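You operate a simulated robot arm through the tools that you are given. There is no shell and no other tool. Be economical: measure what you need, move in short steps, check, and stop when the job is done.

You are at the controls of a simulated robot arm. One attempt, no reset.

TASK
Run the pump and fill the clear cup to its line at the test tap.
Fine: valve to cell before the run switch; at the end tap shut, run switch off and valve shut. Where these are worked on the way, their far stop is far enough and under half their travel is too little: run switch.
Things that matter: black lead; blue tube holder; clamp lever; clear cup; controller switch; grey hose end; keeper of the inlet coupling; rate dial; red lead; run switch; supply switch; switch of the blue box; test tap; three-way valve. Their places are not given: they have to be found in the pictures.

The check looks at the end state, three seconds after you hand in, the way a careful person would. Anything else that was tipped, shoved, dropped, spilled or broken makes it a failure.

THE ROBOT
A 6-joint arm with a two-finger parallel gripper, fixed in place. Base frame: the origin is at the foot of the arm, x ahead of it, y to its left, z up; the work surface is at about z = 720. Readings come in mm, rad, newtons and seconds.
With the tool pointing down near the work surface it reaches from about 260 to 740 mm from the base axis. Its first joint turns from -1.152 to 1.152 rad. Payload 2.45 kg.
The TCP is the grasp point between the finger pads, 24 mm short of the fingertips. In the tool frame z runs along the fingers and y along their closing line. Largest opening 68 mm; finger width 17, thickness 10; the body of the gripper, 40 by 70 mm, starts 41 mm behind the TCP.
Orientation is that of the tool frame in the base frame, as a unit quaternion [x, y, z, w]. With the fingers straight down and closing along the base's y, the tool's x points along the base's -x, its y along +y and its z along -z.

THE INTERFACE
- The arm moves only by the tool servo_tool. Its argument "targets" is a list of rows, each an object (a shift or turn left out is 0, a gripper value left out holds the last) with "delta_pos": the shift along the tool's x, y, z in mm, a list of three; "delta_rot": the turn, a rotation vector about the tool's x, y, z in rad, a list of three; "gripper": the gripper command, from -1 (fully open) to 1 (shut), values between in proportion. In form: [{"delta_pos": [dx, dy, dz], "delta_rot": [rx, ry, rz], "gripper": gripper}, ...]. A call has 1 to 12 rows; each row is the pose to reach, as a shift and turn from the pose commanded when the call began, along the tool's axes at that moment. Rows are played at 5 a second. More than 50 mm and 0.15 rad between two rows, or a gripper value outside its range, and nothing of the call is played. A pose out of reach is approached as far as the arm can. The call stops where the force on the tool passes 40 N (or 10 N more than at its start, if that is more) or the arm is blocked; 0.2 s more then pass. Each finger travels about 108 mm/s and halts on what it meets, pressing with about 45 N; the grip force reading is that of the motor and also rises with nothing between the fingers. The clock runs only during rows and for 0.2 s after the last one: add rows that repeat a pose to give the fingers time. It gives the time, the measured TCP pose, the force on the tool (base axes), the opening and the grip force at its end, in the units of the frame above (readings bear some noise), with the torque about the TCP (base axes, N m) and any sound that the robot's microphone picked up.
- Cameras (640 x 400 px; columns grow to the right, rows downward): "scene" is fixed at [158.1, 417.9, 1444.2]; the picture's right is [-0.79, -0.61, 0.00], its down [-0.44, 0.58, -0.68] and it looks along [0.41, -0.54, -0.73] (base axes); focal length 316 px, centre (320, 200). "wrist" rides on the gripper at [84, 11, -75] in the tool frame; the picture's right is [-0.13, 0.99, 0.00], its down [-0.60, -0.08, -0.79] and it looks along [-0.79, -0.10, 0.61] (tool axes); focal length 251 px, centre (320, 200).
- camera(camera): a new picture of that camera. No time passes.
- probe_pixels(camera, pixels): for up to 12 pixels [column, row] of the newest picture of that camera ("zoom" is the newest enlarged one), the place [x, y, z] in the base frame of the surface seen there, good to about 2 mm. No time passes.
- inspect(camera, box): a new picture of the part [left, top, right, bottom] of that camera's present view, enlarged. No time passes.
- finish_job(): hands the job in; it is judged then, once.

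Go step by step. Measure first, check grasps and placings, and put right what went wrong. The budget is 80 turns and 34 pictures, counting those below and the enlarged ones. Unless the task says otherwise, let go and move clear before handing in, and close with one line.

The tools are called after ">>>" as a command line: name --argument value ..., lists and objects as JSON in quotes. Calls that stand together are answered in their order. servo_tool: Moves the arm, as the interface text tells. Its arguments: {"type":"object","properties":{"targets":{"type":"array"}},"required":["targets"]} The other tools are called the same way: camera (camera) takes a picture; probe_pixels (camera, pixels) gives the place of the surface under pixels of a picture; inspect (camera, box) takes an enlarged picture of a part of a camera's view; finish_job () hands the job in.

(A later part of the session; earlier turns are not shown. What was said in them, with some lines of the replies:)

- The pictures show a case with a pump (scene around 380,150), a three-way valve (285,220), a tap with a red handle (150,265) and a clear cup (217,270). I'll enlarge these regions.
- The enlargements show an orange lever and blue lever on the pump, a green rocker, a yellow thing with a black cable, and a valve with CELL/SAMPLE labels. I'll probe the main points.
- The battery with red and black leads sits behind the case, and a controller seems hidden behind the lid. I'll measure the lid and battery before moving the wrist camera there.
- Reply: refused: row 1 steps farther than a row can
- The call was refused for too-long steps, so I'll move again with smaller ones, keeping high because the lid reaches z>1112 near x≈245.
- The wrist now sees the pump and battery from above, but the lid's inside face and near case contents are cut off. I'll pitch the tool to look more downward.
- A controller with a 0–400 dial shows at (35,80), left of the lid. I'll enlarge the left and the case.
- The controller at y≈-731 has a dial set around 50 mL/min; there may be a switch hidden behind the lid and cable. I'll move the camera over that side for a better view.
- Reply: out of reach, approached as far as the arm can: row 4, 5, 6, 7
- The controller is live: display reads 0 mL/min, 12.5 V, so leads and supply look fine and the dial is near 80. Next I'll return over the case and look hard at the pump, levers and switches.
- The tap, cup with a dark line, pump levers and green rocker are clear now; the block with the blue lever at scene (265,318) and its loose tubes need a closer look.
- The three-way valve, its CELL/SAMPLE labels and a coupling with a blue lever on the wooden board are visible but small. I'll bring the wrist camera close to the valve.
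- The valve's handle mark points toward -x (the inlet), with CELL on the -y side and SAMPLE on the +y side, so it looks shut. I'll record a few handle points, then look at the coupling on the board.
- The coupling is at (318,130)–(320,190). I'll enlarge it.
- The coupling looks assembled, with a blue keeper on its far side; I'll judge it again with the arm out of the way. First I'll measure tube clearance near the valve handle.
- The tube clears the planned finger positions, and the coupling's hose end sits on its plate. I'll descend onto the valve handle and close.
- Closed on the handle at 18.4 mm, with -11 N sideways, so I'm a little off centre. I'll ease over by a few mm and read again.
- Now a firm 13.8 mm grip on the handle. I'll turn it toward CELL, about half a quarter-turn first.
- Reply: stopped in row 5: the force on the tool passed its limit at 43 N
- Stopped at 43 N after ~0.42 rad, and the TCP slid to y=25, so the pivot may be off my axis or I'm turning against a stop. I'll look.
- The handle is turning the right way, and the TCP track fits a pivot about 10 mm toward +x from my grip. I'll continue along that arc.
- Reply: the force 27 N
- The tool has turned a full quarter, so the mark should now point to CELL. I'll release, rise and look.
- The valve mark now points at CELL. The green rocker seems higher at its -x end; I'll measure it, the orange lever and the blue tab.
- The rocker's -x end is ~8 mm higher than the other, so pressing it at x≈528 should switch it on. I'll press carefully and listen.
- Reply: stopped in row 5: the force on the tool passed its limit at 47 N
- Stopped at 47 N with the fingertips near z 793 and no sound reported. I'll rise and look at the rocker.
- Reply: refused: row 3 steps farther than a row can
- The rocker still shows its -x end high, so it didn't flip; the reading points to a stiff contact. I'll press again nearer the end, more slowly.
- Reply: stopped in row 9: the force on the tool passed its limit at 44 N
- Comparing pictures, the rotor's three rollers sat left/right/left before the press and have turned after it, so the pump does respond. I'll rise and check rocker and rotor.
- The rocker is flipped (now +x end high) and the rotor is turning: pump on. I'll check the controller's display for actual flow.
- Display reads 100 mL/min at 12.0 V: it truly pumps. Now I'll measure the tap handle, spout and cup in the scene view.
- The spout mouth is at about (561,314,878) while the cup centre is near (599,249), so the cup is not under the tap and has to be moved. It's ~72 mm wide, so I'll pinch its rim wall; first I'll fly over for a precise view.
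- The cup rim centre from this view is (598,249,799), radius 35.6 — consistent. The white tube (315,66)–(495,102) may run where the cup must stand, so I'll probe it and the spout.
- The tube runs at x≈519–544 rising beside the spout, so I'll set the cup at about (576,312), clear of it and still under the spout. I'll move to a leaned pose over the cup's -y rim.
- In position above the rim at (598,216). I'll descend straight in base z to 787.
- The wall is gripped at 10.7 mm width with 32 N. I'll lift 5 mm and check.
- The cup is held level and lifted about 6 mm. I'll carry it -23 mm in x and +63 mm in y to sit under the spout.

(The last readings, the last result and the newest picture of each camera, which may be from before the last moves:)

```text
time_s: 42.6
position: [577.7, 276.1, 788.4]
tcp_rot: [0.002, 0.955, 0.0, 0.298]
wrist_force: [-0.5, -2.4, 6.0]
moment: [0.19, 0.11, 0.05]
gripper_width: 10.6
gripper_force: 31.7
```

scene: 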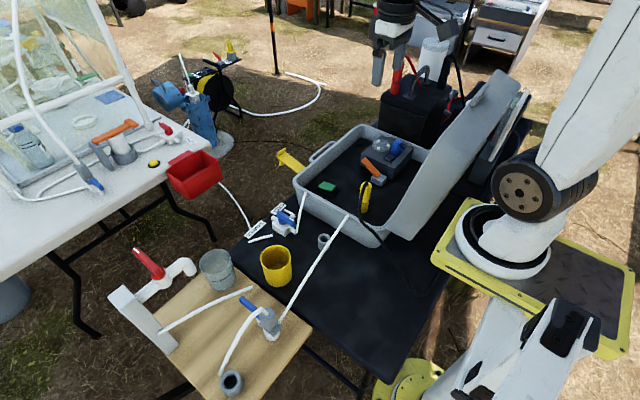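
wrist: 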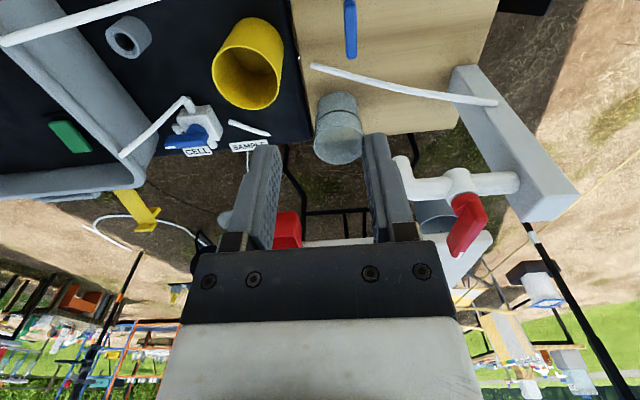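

The cup touched down with 6 N. I'll open and slide the fingers out along their own axis.

>>> servo_tool --targets '[{"gripper": 0.5}, {"gripper": 0.15}, {"gripper": 0.1}, {"delta_pos": [0, 0, -15]}, {"delta_pos": [0, 0, -40]}, {"delta_pos": [0, 0, -75]}, {"delta_pos": [0, -40, -100]}, {"delta_pos": [0, -80, -130]}]'

>>> probe_pixels --camera "scene" --pixels '[[150, 264], [135, 250], [134, 248], [160, 268], [155, 275]]'

```text
time_s: 44.4
position: [503.3, 198.3, 897.0]
tcp_rot: [0.0, 0.955, 0.0, 0.297]
wrist_force: [-0.6, -0.2, 0.1]
moment: [0.01, 0.0, -0.01]
gripper_width: 30.7
gripper_force: 0.1
```

```text
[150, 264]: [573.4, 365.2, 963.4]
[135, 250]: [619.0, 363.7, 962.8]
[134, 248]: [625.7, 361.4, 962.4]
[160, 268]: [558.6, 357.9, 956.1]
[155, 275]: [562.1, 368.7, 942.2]
```

The tap handle lies along +x from a pivot near (565,361), square to the pipe: shut. I'll untilt, rise and go above the handle at (605,361).

>>> servo_tool --targets '[{"delta_pos": [-14, 0, -20], "delta_rot": [0, 0.12, 0]}, {"delta_pos": [-28, 0, -40], "delta_rot": [0, 0.24, 0]}, {"delta_pos": [-42, 0, -60], "delta_rot": [0, 0.36, 0]}, {"delta_pos": [-56, 0, -80], "delta_rot": [0, 0.48, 0]}, {"delta_pos": [-68, 0, -99], "delta_rot": [0, 0.6, 0]}, {"delta_pos": [-68, 0, -99], "delta_rot": [0, 0.596, 0]}]'

>>> servo_tool --targets '[{"delta_pos": [-20, 32, 0]}, {"delta_pos": [-41, 65, 0]}, {"delta_pos": [-61, 98, 0]}, {"delta_pos": [-82, 130, 0]}, {"delta_pos": [-102, 162, 0]}, {"delta_pos": [-102, 163, 0]}]'

```text
time_s: 45.8
position: [503.3, 197.6, 1015.3]
tcp_rot: [0.002, 1.0, -0.001, 0.003]
wrist_force: [1.0, 0.6, -0.6]
moment: [-0.01, -0.02, 0.01]
gripper_width: 30.8
gripper_force: 0.0
out of reach, approached as far as the arm can: row 2, 3
```

```text
time_s: 47.2
position: [603.4, 361.3, 1013.7]
tcp_rot: [0.001, 1.0, -0.002, 0.004]
wrist_force: [-0.6, 0.3, 0.1]
moment: [0.01, 0.03, 0.02]
gripper_width: 30.6
gripper_force: 0.0
```

Above the handle at (603,361). I'll descend to z≈958 and close.

>>> servo_tool --targets '[{"delta_pos": [0, 0, 25]}, {"delta_pos": [0, 0, 42]}, {"delta_pos": [0, 0, 50]}, {"delta_pos": [0, 0, 55]}, {"delta_pos": [0, 0, 55], "gripper": 0.4}, {"delta_pos": [0, 0, 55], "gripper": 0.55}, {"delta_pos": [0, 0, 55], "gripper": 0.65}, {"delta_pos": [0, 0, 55], "gripper": 0.65}]'

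```text
time_s: 49.0
position: [605.4, 358.7, 960.5]
tcp_rot: [0.001, 1.0, -0.001, 0.004]
wrist_force: [-0.4, 2.7, 0.6]
moment: [0.02, -0.13, -0.16]
gripper_width: 13.1
gripper_force: 12.9
```

The handle is held at 13.1 mm. I'll test turning it toward the spout by 0.26 rad, on an arc about the pivot.

>>> servo_tool --targets '[{"delta_pos": [0.1, -2.6, 0], "delta_rot": [0, 0, 0.065]}, {"delta_pos": [0.3, -5.2, 0], "delta_rot": [0, 0, 0.13]}, {"delta_pos": [0.8, -7.8, 0], "delta_rot": [0, 0, 0.195]}, {"delta_pos": [1.3, -10.3, 0], "delta_rot": [0, 0, 0.26]}]'

```text
time_s: 50.0
position: [603.4, 349.5, 960.6]
tcp_rot: [0.132, 0.991, 0.001, 0.004]
wrist_force: [-0.2, 1.5, 0.4]
moment: [0.06, 0.01, -0.01]
gripper_width: 13.9
gripper_force: 1.1
```

It turns freely. I'll continue to about a quarter turn.

>>> servo_tool --targets '[{"delta_pos": [0.34, -5.2, 0], "delta_rot": [0, 0, 0.131]}, {"delta_pos": [1.4, -10.4, 0], "delta_rot": [0, 0, 0.262]}, {"delta_pos": [3.0, -15.3, 0], "delta_rot": [0, 0, 0.393]}, {"delta_pos": [5.4, -20, 0], "delta_rot": [0, 0, 0.524]}, {"delta_pos": [8.3, -24.4, 0], "delta_rot": [0, 0, 0.655]}, {"delta_pos": [11.8, -28.3, 0], "delta_rot": [0, 0, 0.786]}, {"delta_pos": [15.7, -31.8, 0], "delta_rot": [0, 0, 0.917]}, {"delta_pos": [20, -34.6, 0], "delta_rot": [0, 0, 1.048]}, {"delta_pos": [24.8, -37, 0], "delta_rot": [0, 0, 1.18]}, {"delta_pos": [29.7, -38.6, 0], "delta_rot": [0, 0, 1.31]}]'

>>> inspect --camera "scene" --box '[130, 220, 290, 320]'

```text
time_s: 52.2
position: [564.1, 316.6, 959.7]
tcp_rot: [0.71, 0.705, -0.001, 0.004]
wrist_force: [8.3, -1.9, 2.7]
moment: [-0.03, 0.0, -0.03]
gripper_width: 18.7
gripper_force: 4.5
```

```text
4.00 times, centred on (210, 270) of scene
```

zoom: 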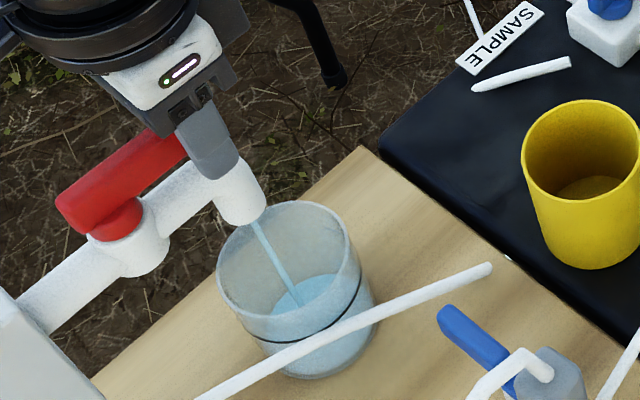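

Water is already flowing into the cup, with the surface around zoom (310,298). I'll probe surface and line heights, which takes no time.

>>> probe_pixels --camera "zoom" --pixels '[[310, 298], [325, 285], [300, 310], [335, 295], [285, 300], [318, 280], [300, 338], [357, 290], [262, 341], [280, 345], [345, 310], [310, 360]]'

```text
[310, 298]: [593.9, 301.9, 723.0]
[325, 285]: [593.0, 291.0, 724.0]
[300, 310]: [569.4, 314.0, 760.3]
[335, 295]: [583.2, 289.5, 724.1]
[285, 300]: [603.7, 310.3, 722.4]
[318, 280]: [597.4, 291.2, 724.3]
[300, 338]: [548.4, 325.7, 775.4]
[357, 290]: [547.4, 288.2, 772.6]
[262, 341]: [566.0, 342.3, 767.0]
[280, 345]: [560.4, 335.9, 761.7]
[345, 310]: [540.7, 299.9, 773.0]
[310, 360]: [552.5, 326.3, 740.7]
```

The surface probes at z≈723–724 while the line sits near z≈768, so filling at 100 mL/min will take on the order of 90 s. I'll hold the tap open and wait ~15 s, then check.

>>> servo_tool --targets '[{}, {}, {}, {}, {}, {}, {}, {}, {}, {}, {}, {}]'

>>> servo_tool --targets '[{}, {}, {}, {}, {}, {}, {}, {}, {}, {}, {}, {}]'

>>> probe_pixels --camera "zoom" --pixels '[[310, 298], [325, 285], [335, 295], [285, 300], [318, 280], [300, 290]]'

```text
time_s: 54.8
position: [564.7, 320.5, 959.4]
tcp_rot: [0.707, 0.707, 0.002, 0.002]
wrist_force: [11.5, -3.6, -3.1]
moment: [0.0, 0.04, -0.15]
gripper_width: 20.9
gripper_force: 5.3
```

```text
time_s: 57.4
position: [564.4, 320.2, 959.4]
tcp_rot: [0.707, 0.707, 0.002, 0.004]
wrist_force: [11.0, -2.5, -3.3]
moment: [-0.01, 0.05, -0.13]
gripper_width: 20.8
gripper_force: 5.3
```

```text
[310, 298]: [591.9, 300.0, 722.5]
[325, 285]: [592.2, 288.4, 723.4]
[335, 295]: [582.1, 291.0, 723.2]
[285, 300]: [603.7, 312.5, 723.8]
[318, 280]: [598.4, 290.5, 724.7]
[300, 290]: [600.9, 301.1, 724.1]
```

Probes see through the water, so they can't give the level. I'll spend one picture on the cup.

>>> inspect --camera "scene" --box '[176, 262, 240, 322]'

```text
6.67 times, centred on (208, 292) of scene
```

zoom: 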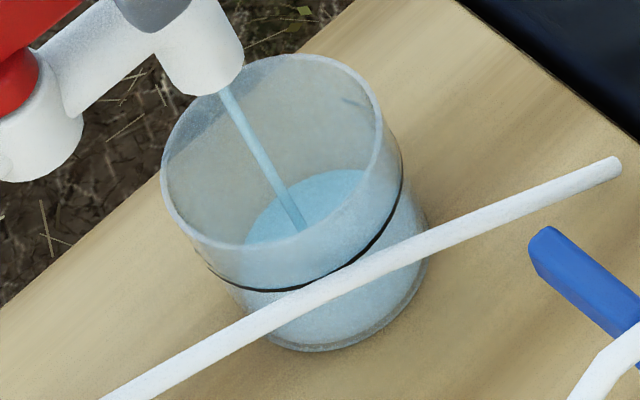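

The water surface is still low (far edge at zoom (340,170), line arc around (262,290)–(403,185)). I'll probe this new picture to see the rise.

>>> probe_pixels --camera "zoom" --pixels '[[340, 185], [320, 200], [350, 180], [270, 220], [330, 215], [345, 195], [300, 190], [330, 160], [310, 150], [262, 290], [398, 200], [225, 275]]'

```text
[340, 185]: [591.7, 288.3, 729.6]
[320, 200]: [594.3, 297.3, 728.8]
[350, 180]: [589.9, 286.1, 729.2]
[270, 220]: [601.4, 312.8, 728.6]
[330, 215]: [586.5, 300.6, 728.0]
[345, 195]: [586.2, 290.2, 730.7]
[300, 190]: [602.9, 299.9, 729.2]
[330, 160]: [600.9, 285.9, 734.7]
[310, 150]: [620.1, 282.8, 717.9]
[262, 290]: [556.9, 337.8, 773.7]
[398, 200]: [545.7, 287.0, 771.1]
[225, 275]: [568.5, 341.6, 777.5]
```

Level rose from 723.7 to 729.2 in 5.2 s (~1.05 mm/s). I'll pin down the line's height with more probes along it, and the cup's rim and base.

>>> probe_pixels --camera "zoom" --pixels '[[240, 287], [252, 289], [272, 290], [290, 288], [310, 282], [330, 273], [372, 238], [385, 222], [392, 211], [399, 195], [402, 180], [402, 170]]'

>>> servo_tool --targets '[{}, {}, {}, {}, {}, {}, {}, {}, {}, {}, {}, {}]'

>>> servo_tool --targets '[{}, {}, {}, {}, {}, {}, {}, {}, {}, {}, {}, {}]'

>>> servo_tool --targets '[{}, {}, {}, {}, {}, {}, {}, {}, {}, {}, {}, {}]'

>>> servo_tool --targets '[{}, {}, {}, {}, {}, {}, {}, {}, {}, {}, {}, {}]'

>>> servo_tool --targets '[{}, {}, {}, {}, {}, {}, {}, {}, {}, {}, {}, {}]'

```text
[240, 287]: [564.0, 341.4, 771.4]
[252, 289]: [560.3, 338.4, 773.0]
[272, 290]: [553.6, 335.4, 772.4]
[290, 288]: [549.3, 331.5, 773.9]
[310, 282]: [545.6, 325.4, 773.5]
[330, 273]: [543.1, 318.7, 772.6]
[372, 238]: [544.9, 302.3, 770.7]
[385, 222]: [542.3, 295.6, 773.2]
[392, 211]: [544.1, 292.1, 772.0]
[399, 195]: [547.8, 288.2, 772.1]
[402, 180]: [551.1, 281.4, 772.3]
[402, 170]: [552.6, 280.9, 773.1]
```

```text
time_s: 60.0
position: [565.2, 320.3, 959.0]
tcp_rot: [0.708, 0.706, 0.002, 0.003]
wrist_force: [11.6, -1.9, -2.3]
moment: [-0.03, 0.02, -0.11]
gripper_width: 20.8
gripper_force: 5.1
```

```text
time_s: 62.6
position: [566.0, 320.8, 960.1]
tcp_rot: [0.708, 0.706, 0.003, 0.004]
wrist_force: [11.0, -0.3, -0.8]
moment: [-0.05, 0.02, -0.09]
gripper_width: 21.0
gripper_force: 5.3
```

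```text
time_s: 65.2
position: [565.7, 320.4, 960.3]
tcp_rot: [0.708, 0.706, 0.002, 0.004]
wrist_force: [10.6, -0.5, 0.1]
moment: [0.01, 0.03, -0.12]
gripper_width: 21.0
gripper_force: 5.6
```

```text
time_s: 67.8
position: [565.7, 320.9, 958.8]
tcp_rot: [0.707, 0.707, 0.002, 0.002]
wrist_force: [10.9, -0.2, -0.5]
moment: [0.01, 0.04, -0.12]
gripper_width: 21.1
gripper_force: 5.5
```

```text
time_s: 70.4
position: [565.3, 321.1, 959.6]
tcp_rot: [0.707, 0.707, 0.002, 0.003]
wrist_force: [10.6, -0.2, 1.5]
moment: [0.0, 0.03, -0.12]
gripper_width: 21.0
gripper_force: 6.0
```

The line is consistently at z≈772.5, so about 43 mm remained at t=57.4 s — full near t≈98 s. I'll wait to about t=86 and measure again.

>>> servo_tool --targets '[{}, {}, {}, {}, {}, {}, {}, {}, {}, {}, {}, {}]'

>>> servo_tool --targets '[{}, {}, {}, {}, {}, {}, {}, {}, {}, {}, {}, {}]'

>>> servo_tool --targets '[{}, {}, {}, {}, {}, {}, {}, {}, {}, {}, {}, {}]'

>>> servo_tool --targets '[{}, {}, {}, {}, {}, {}, {}, {}, {}, {}, {}, {}]'

>>> servo_tool --targets '[{}, {}, {}, {}, {}, {}, {}, {}, {}, {}, {}, {}]'

>>> inspect --camera "scene" --box '[176, 262, 240, 322]'

>>> probe_pixels --camera "zoom" --pixels '[[320, 190], [300, 190], [340, 170], [270, 205], [310, 170], [330, 150], [300, 150], [320, 130], [345, 185], [250, 215], [280, 180], [262, 290]]'

```text
time_s: 73.0
position: [565.5, 321.1, 959.6]
tcp_rot: [0.708, 0.706, 0.001, 0.003]
wrist_force: [11.9, 0.4, -0.8]
moment: [-0.05, 0.01, -0.1]
gripper_width: 20.7
gripper_force: 5.6
```

```text
time_s: 75.6
position: [565.1, 320.9, 960.0]
tcp_rot: [0.708, 0.707, 0.001, 0.003]
wrist_force: [10.5, 0.2, 0.7]
moment: [0.01, 0.03, -0.07]
gripper_width: 20.9
gripper_force: 6.5
```

```text
time_s: 78.2
position: [565.3, 320.6, 959.0]
tcp_rot: [0.708, 0.706, 0.002, 0.002]
wrist_force: [11.6, 0.6, 0.1]
moment: [0.03, 0.03, -0.09]
gripper_width: 20.6
gripper_force: 5.5
```

```text
time_s: 80.8
position: [564.3, 319.9, 959.7]
tcp_rot: [0.708, 0.707, 0.002, 0.004]
wrist_force: [11.2, -0.5, 0.5]
moment: [0.03, 0.01, -0.1]
gripper_width: 20.8
gripper_force: 5.5
```

```text
time_s: 83.4
position: [564.6, 320.8, 958.8]
tcp_rot: [0.708, 0.707, 0.003, 0.003]
wrist_force: [11.5, 0.9, -0.4]
moment: [0.0, 0.03, -0.08]
gripper_width: 20.7
gripper_force: 5.9
```

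```text
6.67 times, centred on (208, 292) of scene
```

zoom: 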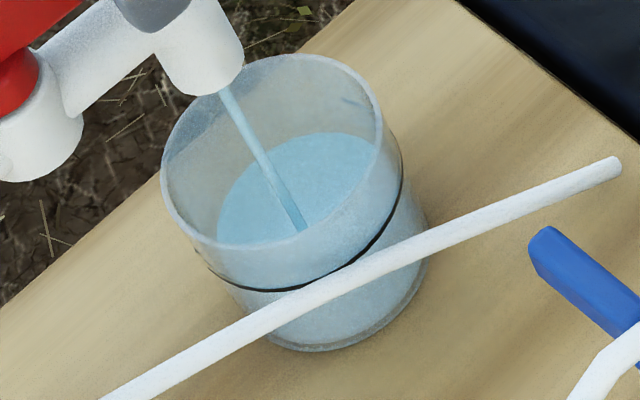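

```text
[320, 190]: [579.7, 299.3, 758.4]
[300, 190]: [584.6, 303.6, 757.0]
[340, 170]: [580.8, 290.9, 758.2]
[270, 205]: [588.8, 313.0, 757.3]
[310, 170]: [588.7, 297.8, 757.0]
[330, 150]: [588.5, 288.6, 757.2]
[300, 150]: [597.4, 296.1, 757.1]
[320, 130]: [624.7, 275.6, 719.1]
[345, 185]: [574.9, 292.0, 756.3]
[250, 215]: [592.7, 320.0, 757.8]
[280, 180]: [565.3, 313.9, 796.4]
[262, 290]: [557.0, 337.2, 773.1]
```

Level is z≈757.3 at 83.4 s, rate 1.08 mm/s, so the line will be reached at ≈97.5 s. I'll wait to ≈96 s and then swing the handle shut along the arc.

>>> servo_tool --targets '[{}, {}, {}, {}, {}, {}, {}, {}, {}, {}, {}, {}]'

>>> servo_tool --targets '[{}, {}, {}, {}, {}, {}, {}, {}, {}, {}, {}, {}]'

>>> servo_tool --targets '[{}, {}, {}, {}, {}, {}, {}, {}, {}, {}, {}, {}]'

>>> servo_tool --targets '[{}, {}, {}, {}, {}, {}, {}, {}, {}, {}, {}, {}]'

>>> servo_tool --targets '[{}, {}, {}, {}, {}, {}, {}, {}, {}, {}]'

>>> servo_tool --targets '[{"delta_pos": [0.34, 5.2, 0], "delta_rot": [0, 0, -0.131]}, {"delta_pos": [1.4, 10.4, 0], "delta_rot": [0, 0, -0.262]}, {"delta_pos": [3.0, 15.3, 0], "delta_rot": [0, 0, -0.393]}, {"delta_pos": [5.4, 20, 0], "delta_rot": [0, 0, -0.524]}, {"delta_pos": [8.3, 24.4, 0], "delta_rot": [0, 0, -0.655]}, {"delta_pos": [11.7, 28.3, 0], "delta_rot": [0, 0, -0.786]}, {"delta_pos": [15.7, 31.8, 0], "delta_rot": [0, 0, -0.917]}, {"delta_pos": [20, 34.6, 0], "delta_rot": [0, 0, -1.048]}, {"delta_pos": [24.8, 37, 0], "delta_rot": [0, 0, -1.18]}, {"delta_pos": [29.7, 38.6, 0], "delta_rot": [0, 0, -1.31]}, {"delta_pos": [34.8, 39.7, 0], "delta_rot": [0, 0, -1.441]}, {"delta_pos": [40, 40, 0], "delta_rot": [0, 0, -1.571]}]'

```text
time_s: 86.0
position: [565.6, 320.6, 960.0]
tcp_rot: [0.708, 0.706, 0.001, 0.003]
wrist_force: [11.5, 0.1, -0.1]
moment: [0.03, -0.01, -0.13]
gripper_width: 21.1
gripper_force: 5.6
```

```text
time_s: 88.6
position: [565.6, 320.1, 959.5]
tcp_rot: [0.708, 0.706, 0.002, 0.003]
wrist_force: [10.7, 0.3, 0.4]
moment: [-0.01, 0.06, -0.11]
gripper_width: 20.8
gripper_force: 5.8
```

```text
time_s: 91.2
position: [564.9, 319.9, 960.2]
tcp_rot: [0.708, 0.706, 0.001, 0.003]
wrist_force: [10.8, 0.0, 0.3]
moment: [0.02, 0.04, -0.13]
gripper_width: 20.8
gripper_force: 5.7
```

```text
time_s: 93.8
position: [566.0, 320.3, 960.7]
tcp_rot: [0.708, 0.706, 0.002, 0.003]
wrist_force: [11.7, 0.8, -0.3]
moment: [0.01, 0.01, -0.09]
gripper_width: 21.1
gripper_force: 5.7
```

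```text
time_s: 96.0
position: [564.9, 321.6, 960.2]
tcp_rot: [0.707, 0.707, 0.001, 0.003]
wrist_force: [11.6, -0.5, 0.6]
moment: [0.01, 0.01, -0.09]
gripper_width: 21.1
gripper_force: 5.8
```

```text
time_s: 98.6
position: [603.4, 359.4, 959.0]
tcp_rot: [-0.001, 1.0, -0.001, 0.003]
wrist_force: [0.0, -1.1, -0.4]
moment: [0.0, 0.04, 0.0]
gripper_width: 12.9
gripper_force: 0.6
```

The handle is back square to the pipe (pose matches the start, 12.9 mm). I'll snug it lightly against the shut stop.

>>> servo_tool --targets '[{"gripper": 0.75}, {"delta_pos": [0, 1.5, 0], "delta_rot": [0, 0, -0.04]}, {"delta_pos": [0.1, 3, 0], "delta_rot": [0, 0, -0.08]}, {"delta_pos": [0.1, 3, 0], "delta_rot": [0, 0, -0.08]}]'

```text
time_s: 99.6
position: [603.8, 362.7, 960.4]
tcp_rot: [-0.039, 0.999, -0.002, 0.002]
wrist_force: [-5.2, -4.4, -0.3]
moment: [0.13, 0.26, -0.63]
gripper_width: 12.8
gripper_force: 33.3
```

Resistance (-0.63 N m) shows the shut stop is reached. I'll release, rise and travel to the run switch.

>>> servo_tool --targets '[{"gripper": 0.4}, {"gripper": 0.1}, {"gripper": 0.1}, {"delta_pos": [0, 0, -30]}, {"delta_pos": [0, 0, -65], "delta_rot": [0, 0, 0.08]}, {"delta_pos": [0, 0, -65], "delta_rot": [0, 0, 0.08]}]'

>>> servo_tool --targets '[{"delta_pos": [4, -40, 0], "gripper": 1}, {"delta_pos": [8, -81, 0]}, {"delta_pos": [12, -122, 0]}, {"delta_pos": [16, -163, 0]}, {"delta_pos": [20, -204, 0]}, {"delta_pos": [24, -244, 0]}, {"delta_pos": [28, -285, 0]}, {"delta_pos": [32, -326, 0]}, {"delta_pos": [36, -366, 0]}, {"delta_pos": [40, -407, 0]}, {"delta_pos": [44, -448, 0]}, {"delta_pos": [45, -487, 0]}]'

```text
time_s: 101.0
position: [604.0, 362.3, 1027.6]
tcp_rot: [0.0, 1.0, -0.001, 0.003]
wrist_force: [0.2, -0.3, -0.3]
moment: [0.02, 0.02, -0.02]
gripper_width: 30.6
gripper_force: 0.0
```

```text
time_s: 103.6
position: [557.6, -121.2, 1022.2]
tcp_rot: [0.0, 1.0, -0.001, 0.003]
wrist_force: [-0.3, -0.5, 0.5]
moment: [0.03, 0.0, 0.0]
gripper_width: 0.2
gripper_force: 23.1
```

Above the rocker at (558,-121). I'll go down to just over its raised +x end, then press slowly.

>>> servo_tool --targets '[{"delta_pos": [-4, -3, 45]}, {"delta_pos": [-4, -3, 90]}, {"delta_pos": [-4, -3, 135]}, {"delta_pos": [-4, -3, 175]}, {"delta_pos": [-4, -3, 192]}]'

>>> servo_tool --targets '[{"delta_pos": [0, 0, 4]}, {"delta_pos": [0, 0, 6]}, {"delta_pos": [0, 0, 8]}, {"delta_pos": [0, 0, 10]}, {"delta_pos": [0, 0, 11]}, {"delta_pos": [0, 0, 12]}, {"delta_pos": [0, 0, 13]}, {"delta_pos": [0, 0, 14]}, {"delta_pos": [0, 0, 15]}, {"delta_pos": [0, 0, 16]}, {"delta_pos": [0, 0, 17]}, {"delta_pos": [0, 0, 18]}]'

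```text
time_s: 104.8
position: [561.6, -125.8, 836.0]
tcp_rot: [0.0, 1.0, -0.001, 0.003]
wrist_force: [-0.8, 0.1, -0.1]
moment: [0.01, 0.02, -0.01]
gripper_width: 0.0
gripper_force: 23.8
```

```text
time_s: 107.4
position: [565.4, -127.3, 816.0]
tcp_rot: [0.002, 1.0, 0.0, 0.005]
wrist_force: [-4.8, 2.5, 26.0]
moment: [0.06, 0.31, -0.03]
gripper_width: 0.3
gripper_force: 23.3
```

26 N on the rocker, not yet at the earlier bottoming force. I'll press a bit further until it stops.

>>> servo_tool --targets '[{"delta_pos": [0, 0, 1]}, {"delta_pos": [0, 0, 2]}, {"delta_pos": [0, 0, 3]}, {"delta_pos": [0, 0, 4]}, {"delta_pos": [0, 0, 5]}, {"delta_pos": [0, 0, 6]}]'

>>> servo_tool --targets '[{"delta_pos": [0, 0, -10]}, {"delta_pos": [0, 0, -50]}, {"delta_pos": [0, 0, -95]}, {"delta_pos": [0, 0, -140]}, {"delta_pos": [0, 30, -160]}, {"delta_pos": [0, 70, -170]}, {"delta_pos": [0, 110, -170]}]'

>>> probe_pixels --camera "scene" --pixels '[[320, 185], [324, 185], [331, 188]]'

```text
time_s: 107.8
position: [566.3, -127.3, 817.3]
tcp_rot: [0.001, 1.0, 0.0, 0.005]
wrist_force: [-1.2, 0.1, 5.9]
moment: [0.01, 0.08, 0.01]
gripper_width: 0.0
gripper_force: 23.9
stopped in row 2: the force on the tool passed its limit at 44 N (the readings are from after the stop); the commanded pose is now the measured one
```

```text
time_s: 109.5
position: [564.0, -15.2, 986.9]
tcp_rot: [0.001, 1.0, -0.001, 0.005]
wrist_force: [-0.1, -0.6, -0.4]
moment: [-0.03, 0.02, -0.01]
gripper_width: 0.2
gripper_force: 23.4
```

```text
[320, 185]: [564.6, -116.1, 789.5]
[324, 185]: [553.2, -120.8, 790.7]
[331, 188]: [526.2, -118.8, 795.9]
```

The stop came with the same signature as the switching-on press (44 N, residual 817), so the rocker should be off. Next I'll turn the tool a quarter and go to the valve handle.

>>> servo_tool --targets '[{"delta_pos": [-2, 3, 0], "delta_rot": [0, 0, -0.131], "gripper": -0.2}, {"delta_pos": [-4, 6, 0], "delta_rot": [0, 0, -0.262]}, {"delta_pos": [-6, 9, 0], "delta_rot": [0, 0, -0.393]}, {"delta_pos": [-8, 12, 0], "delta_rot": [0, 0, -0.524]}, {"delta_pos": [-10, 15, 0], "delta_rot": [0, 0, -0.655]}, {"delta_pos": [-12, 18, 0], "delta_rot": [0, 0, -0.786]}, {"delta_pos": [-14, 21, 0], "delta_rot": [0, 0, -0.917]}, {"delta_pos": [-16, 24, 0], "delta_rot": [0, 0, -1.048]}, {"delta_pos": [-18, 28, 20], "delta_rot": [0, 0, -1.18]}, {"delta_pos": [-20, 32, 40], "delta_rot": [0, 0, -1.31]}, {"delta_pos": [-21, 35, 60], "delta_rot": [0, 0, -1.441]}, {"delta_pos": [-21, 35, 76], "delta_rot": [0, 0, -1.571]}]'

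```text
time_s: 112.0
position: [588.4, 18.2, 910.0]
tcp_rot: [0.708, -0.706, 0.004, -0.004]
wrist_force: [0.1, 0.0, -0.1]
moment: [0.01, 0.02, 0.02]
gripper_width: 41.0
gripper_force: 0.0
```

At (588,18) over the handle. I'll correct by 3.5 mm in x, descend to 780 and close.

>>> servo_tool --targets '[{"delta_pos": [-1, 3.5, 40]}, {"delta_pos": [-1, 3.5, 85]}, {"delta_pos": [-1, 3.5, 110]}, {"delta_pos": [-1, 3.5, 122]}, {"delta_pos": [-1, 3.5, 131]}, {"delta_pos": [-1, 3.5, 131], "gripper": 0.3}, {"delta_pos": [-1, 3.5, 131], "gripper": 0.55}, {"delta_pos": [-1, 3.5, 131], "gripper": 0.68}, {"delta_pos": [-1, 3.5, 131], "gripper": 0.68}]'

```text
time_s: 114.0
position: [583.0, 15.9, 780.4]
tcp_rot: [-0.706, 0.708, -0.004, 0.003]
wrist_force: [2.8, -0.2, -1.5]
moment: [-0.02, -0.01, -0.03]
gripper_width: 13.3
gripper_force: 1.6
```

The handle is gripped at 13.3 mm. I'll turn it back a quarter turn along the arc to its first position.

>>> servo_tool --targets '[{"delta_pos": [-0.1, 1.6, 0], "delta_rot": [0, 0, 0.131]}, {"delta_pos": [-0.4, 3.1, 0], "delta_rot": [0, 0, 0.262]}, {"delta_pos": [-0.9, 4.6, 0], "delta_rot": [0, 0, 0.393]}, {"delta_pos": [-1.6, 6.0, 0], "delta_rot": [0, 0, 0.524]}, {"delta_pos": [-2.5, 7.3, 0], "delta_rot": [0, 0, 0.655]}, {"delta_pos": [-3.5, 8.5, 0], "delta_rot": [0, 0, 0.786]}, {"delta_pos": [-4.7, 9.5, 0], "delta_rot": [0, 0, 0.917]}, {"delta_pos": [-6, 10.4, 0], "delta_rot": [0, 0, 1.048]}, {"delta_pos": [-7.4, 11.1, 0], "delta_rot": [0, 0, 1.18]}, {"delta_pos": [-8.9, 11.6, 0], "delta_rot": [0, 0, 1.31]}, {"delta_pos": [-10.4, 11.9, 0], "delta_rot": [0, 0, 1.441]}, {"delta_pos": [-12, 12, 0], "delta_rot": [0, 0, 1.571]}]'

```text
time_s: 116.7
position: [572.4, 30.3, 778.1]
tcp_rot: [0.002, 1.0, -0.001, 0.004]
wrist_force: [-2.9, 1.0, 3.2]
moment: [0.29, -0.34, 0.0]
gripper_width: 11.8
gripper_force: 32.7
```

The handle is back along x as at the start. I'll release, rise and take the final picture of rocker, valve, tap and cup together.

>>> servo_tool --targets '[{"gripper": 0.2}, {"gripper": -0.2}, {"gripper": -0.2}, {"delta_pos": [0, 0, -45]}, {"delta_pos": [0, 0, -90]}, {"delta_pos": [0, 0, -135]}, {"delta_pos": [15, -30, -170]}, {"delta_pos": [30, -60, -205]}, {"delta_pos": [45, -80, -240]}]'

>>> inspect --camera "scene" --box '[110, 165, 350, 315]'

```text
time_s: 118.7
position: [523.9, -46.0, 1019.8]
tcp_rot: [0.0, 1.0, -0.002, 0.005]
wrist_force: [-0.1, 0.5, -0.6]
moment: [0.0, 0.02, 0.05]
gripper_width: 40.9
gripper_force: 0.1
```

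```text
2.67 times, centred on (230, 240) of scene
```

zoom: 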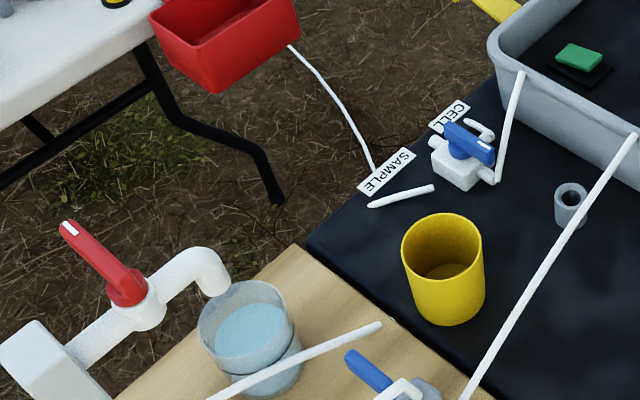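

No stream runs, the tap is square, and the valve mark points to the inlet. I'll probe rocker tilt, water level, valve and tap handles in this picture.

>>> probe_pixels --camera "zoom" --pixels '[[563, 52], [570, 49], [580, 58], [594, 64], [597, 60], [250, 325], [240, 335], [260, 335], [235, 325], [250, 345], [270, 325], [255, 318]]'

>>> probe_pixels --camera "zoom" --pixels '[[450, 127], [468, 140], [486, 153], [230, 376], [245, 377], [294, 345], [75, 237], [90, 252], [105, 268], [118, 283], [65, 226], [288, 352]]'

```text
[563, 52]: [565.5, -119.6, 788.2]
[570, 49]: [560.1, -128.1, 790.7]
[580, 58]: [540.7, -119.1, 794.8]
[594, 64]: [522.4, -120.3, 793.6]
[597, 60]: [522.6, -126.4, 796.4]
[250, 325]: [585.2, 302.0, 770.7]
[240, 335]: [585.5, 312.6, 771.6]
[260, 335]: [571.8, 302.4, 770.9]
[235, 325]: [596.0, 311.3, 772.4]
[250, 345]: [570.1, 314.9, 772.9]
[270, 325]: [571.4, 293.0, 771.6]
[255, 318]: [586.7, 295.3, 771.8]
```

```text
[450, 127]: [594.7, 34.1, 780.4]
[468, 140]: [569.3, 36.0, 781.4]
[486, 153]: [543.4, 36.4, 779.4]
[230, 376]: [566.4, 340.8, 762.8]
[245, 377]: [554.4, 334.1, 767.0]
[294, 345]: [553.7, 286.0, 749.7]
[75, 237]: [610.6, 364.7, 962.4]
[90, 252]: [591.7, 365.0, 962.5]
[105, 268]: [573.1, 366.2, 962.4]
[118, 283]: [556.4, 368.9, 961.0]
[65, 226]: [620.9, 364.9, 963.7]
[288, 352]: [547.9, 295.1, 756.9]
```

The water stands at z≈771.6 against the line at 772.5. The rocker is off again (-x end high), the valve mark is back on the inlet and the tap is shut, with the arm clear, so I'm handing in.

>>> finish_job

```text
The job is handed in.
```

I ran the pump and filled the clear cup to its line, within about 1 mm. The tap is shut, the run switch is off and the valve is shut; I set the valve to cell before switching on. The cup was not under the spout at the start, so I moved it there and left it there.
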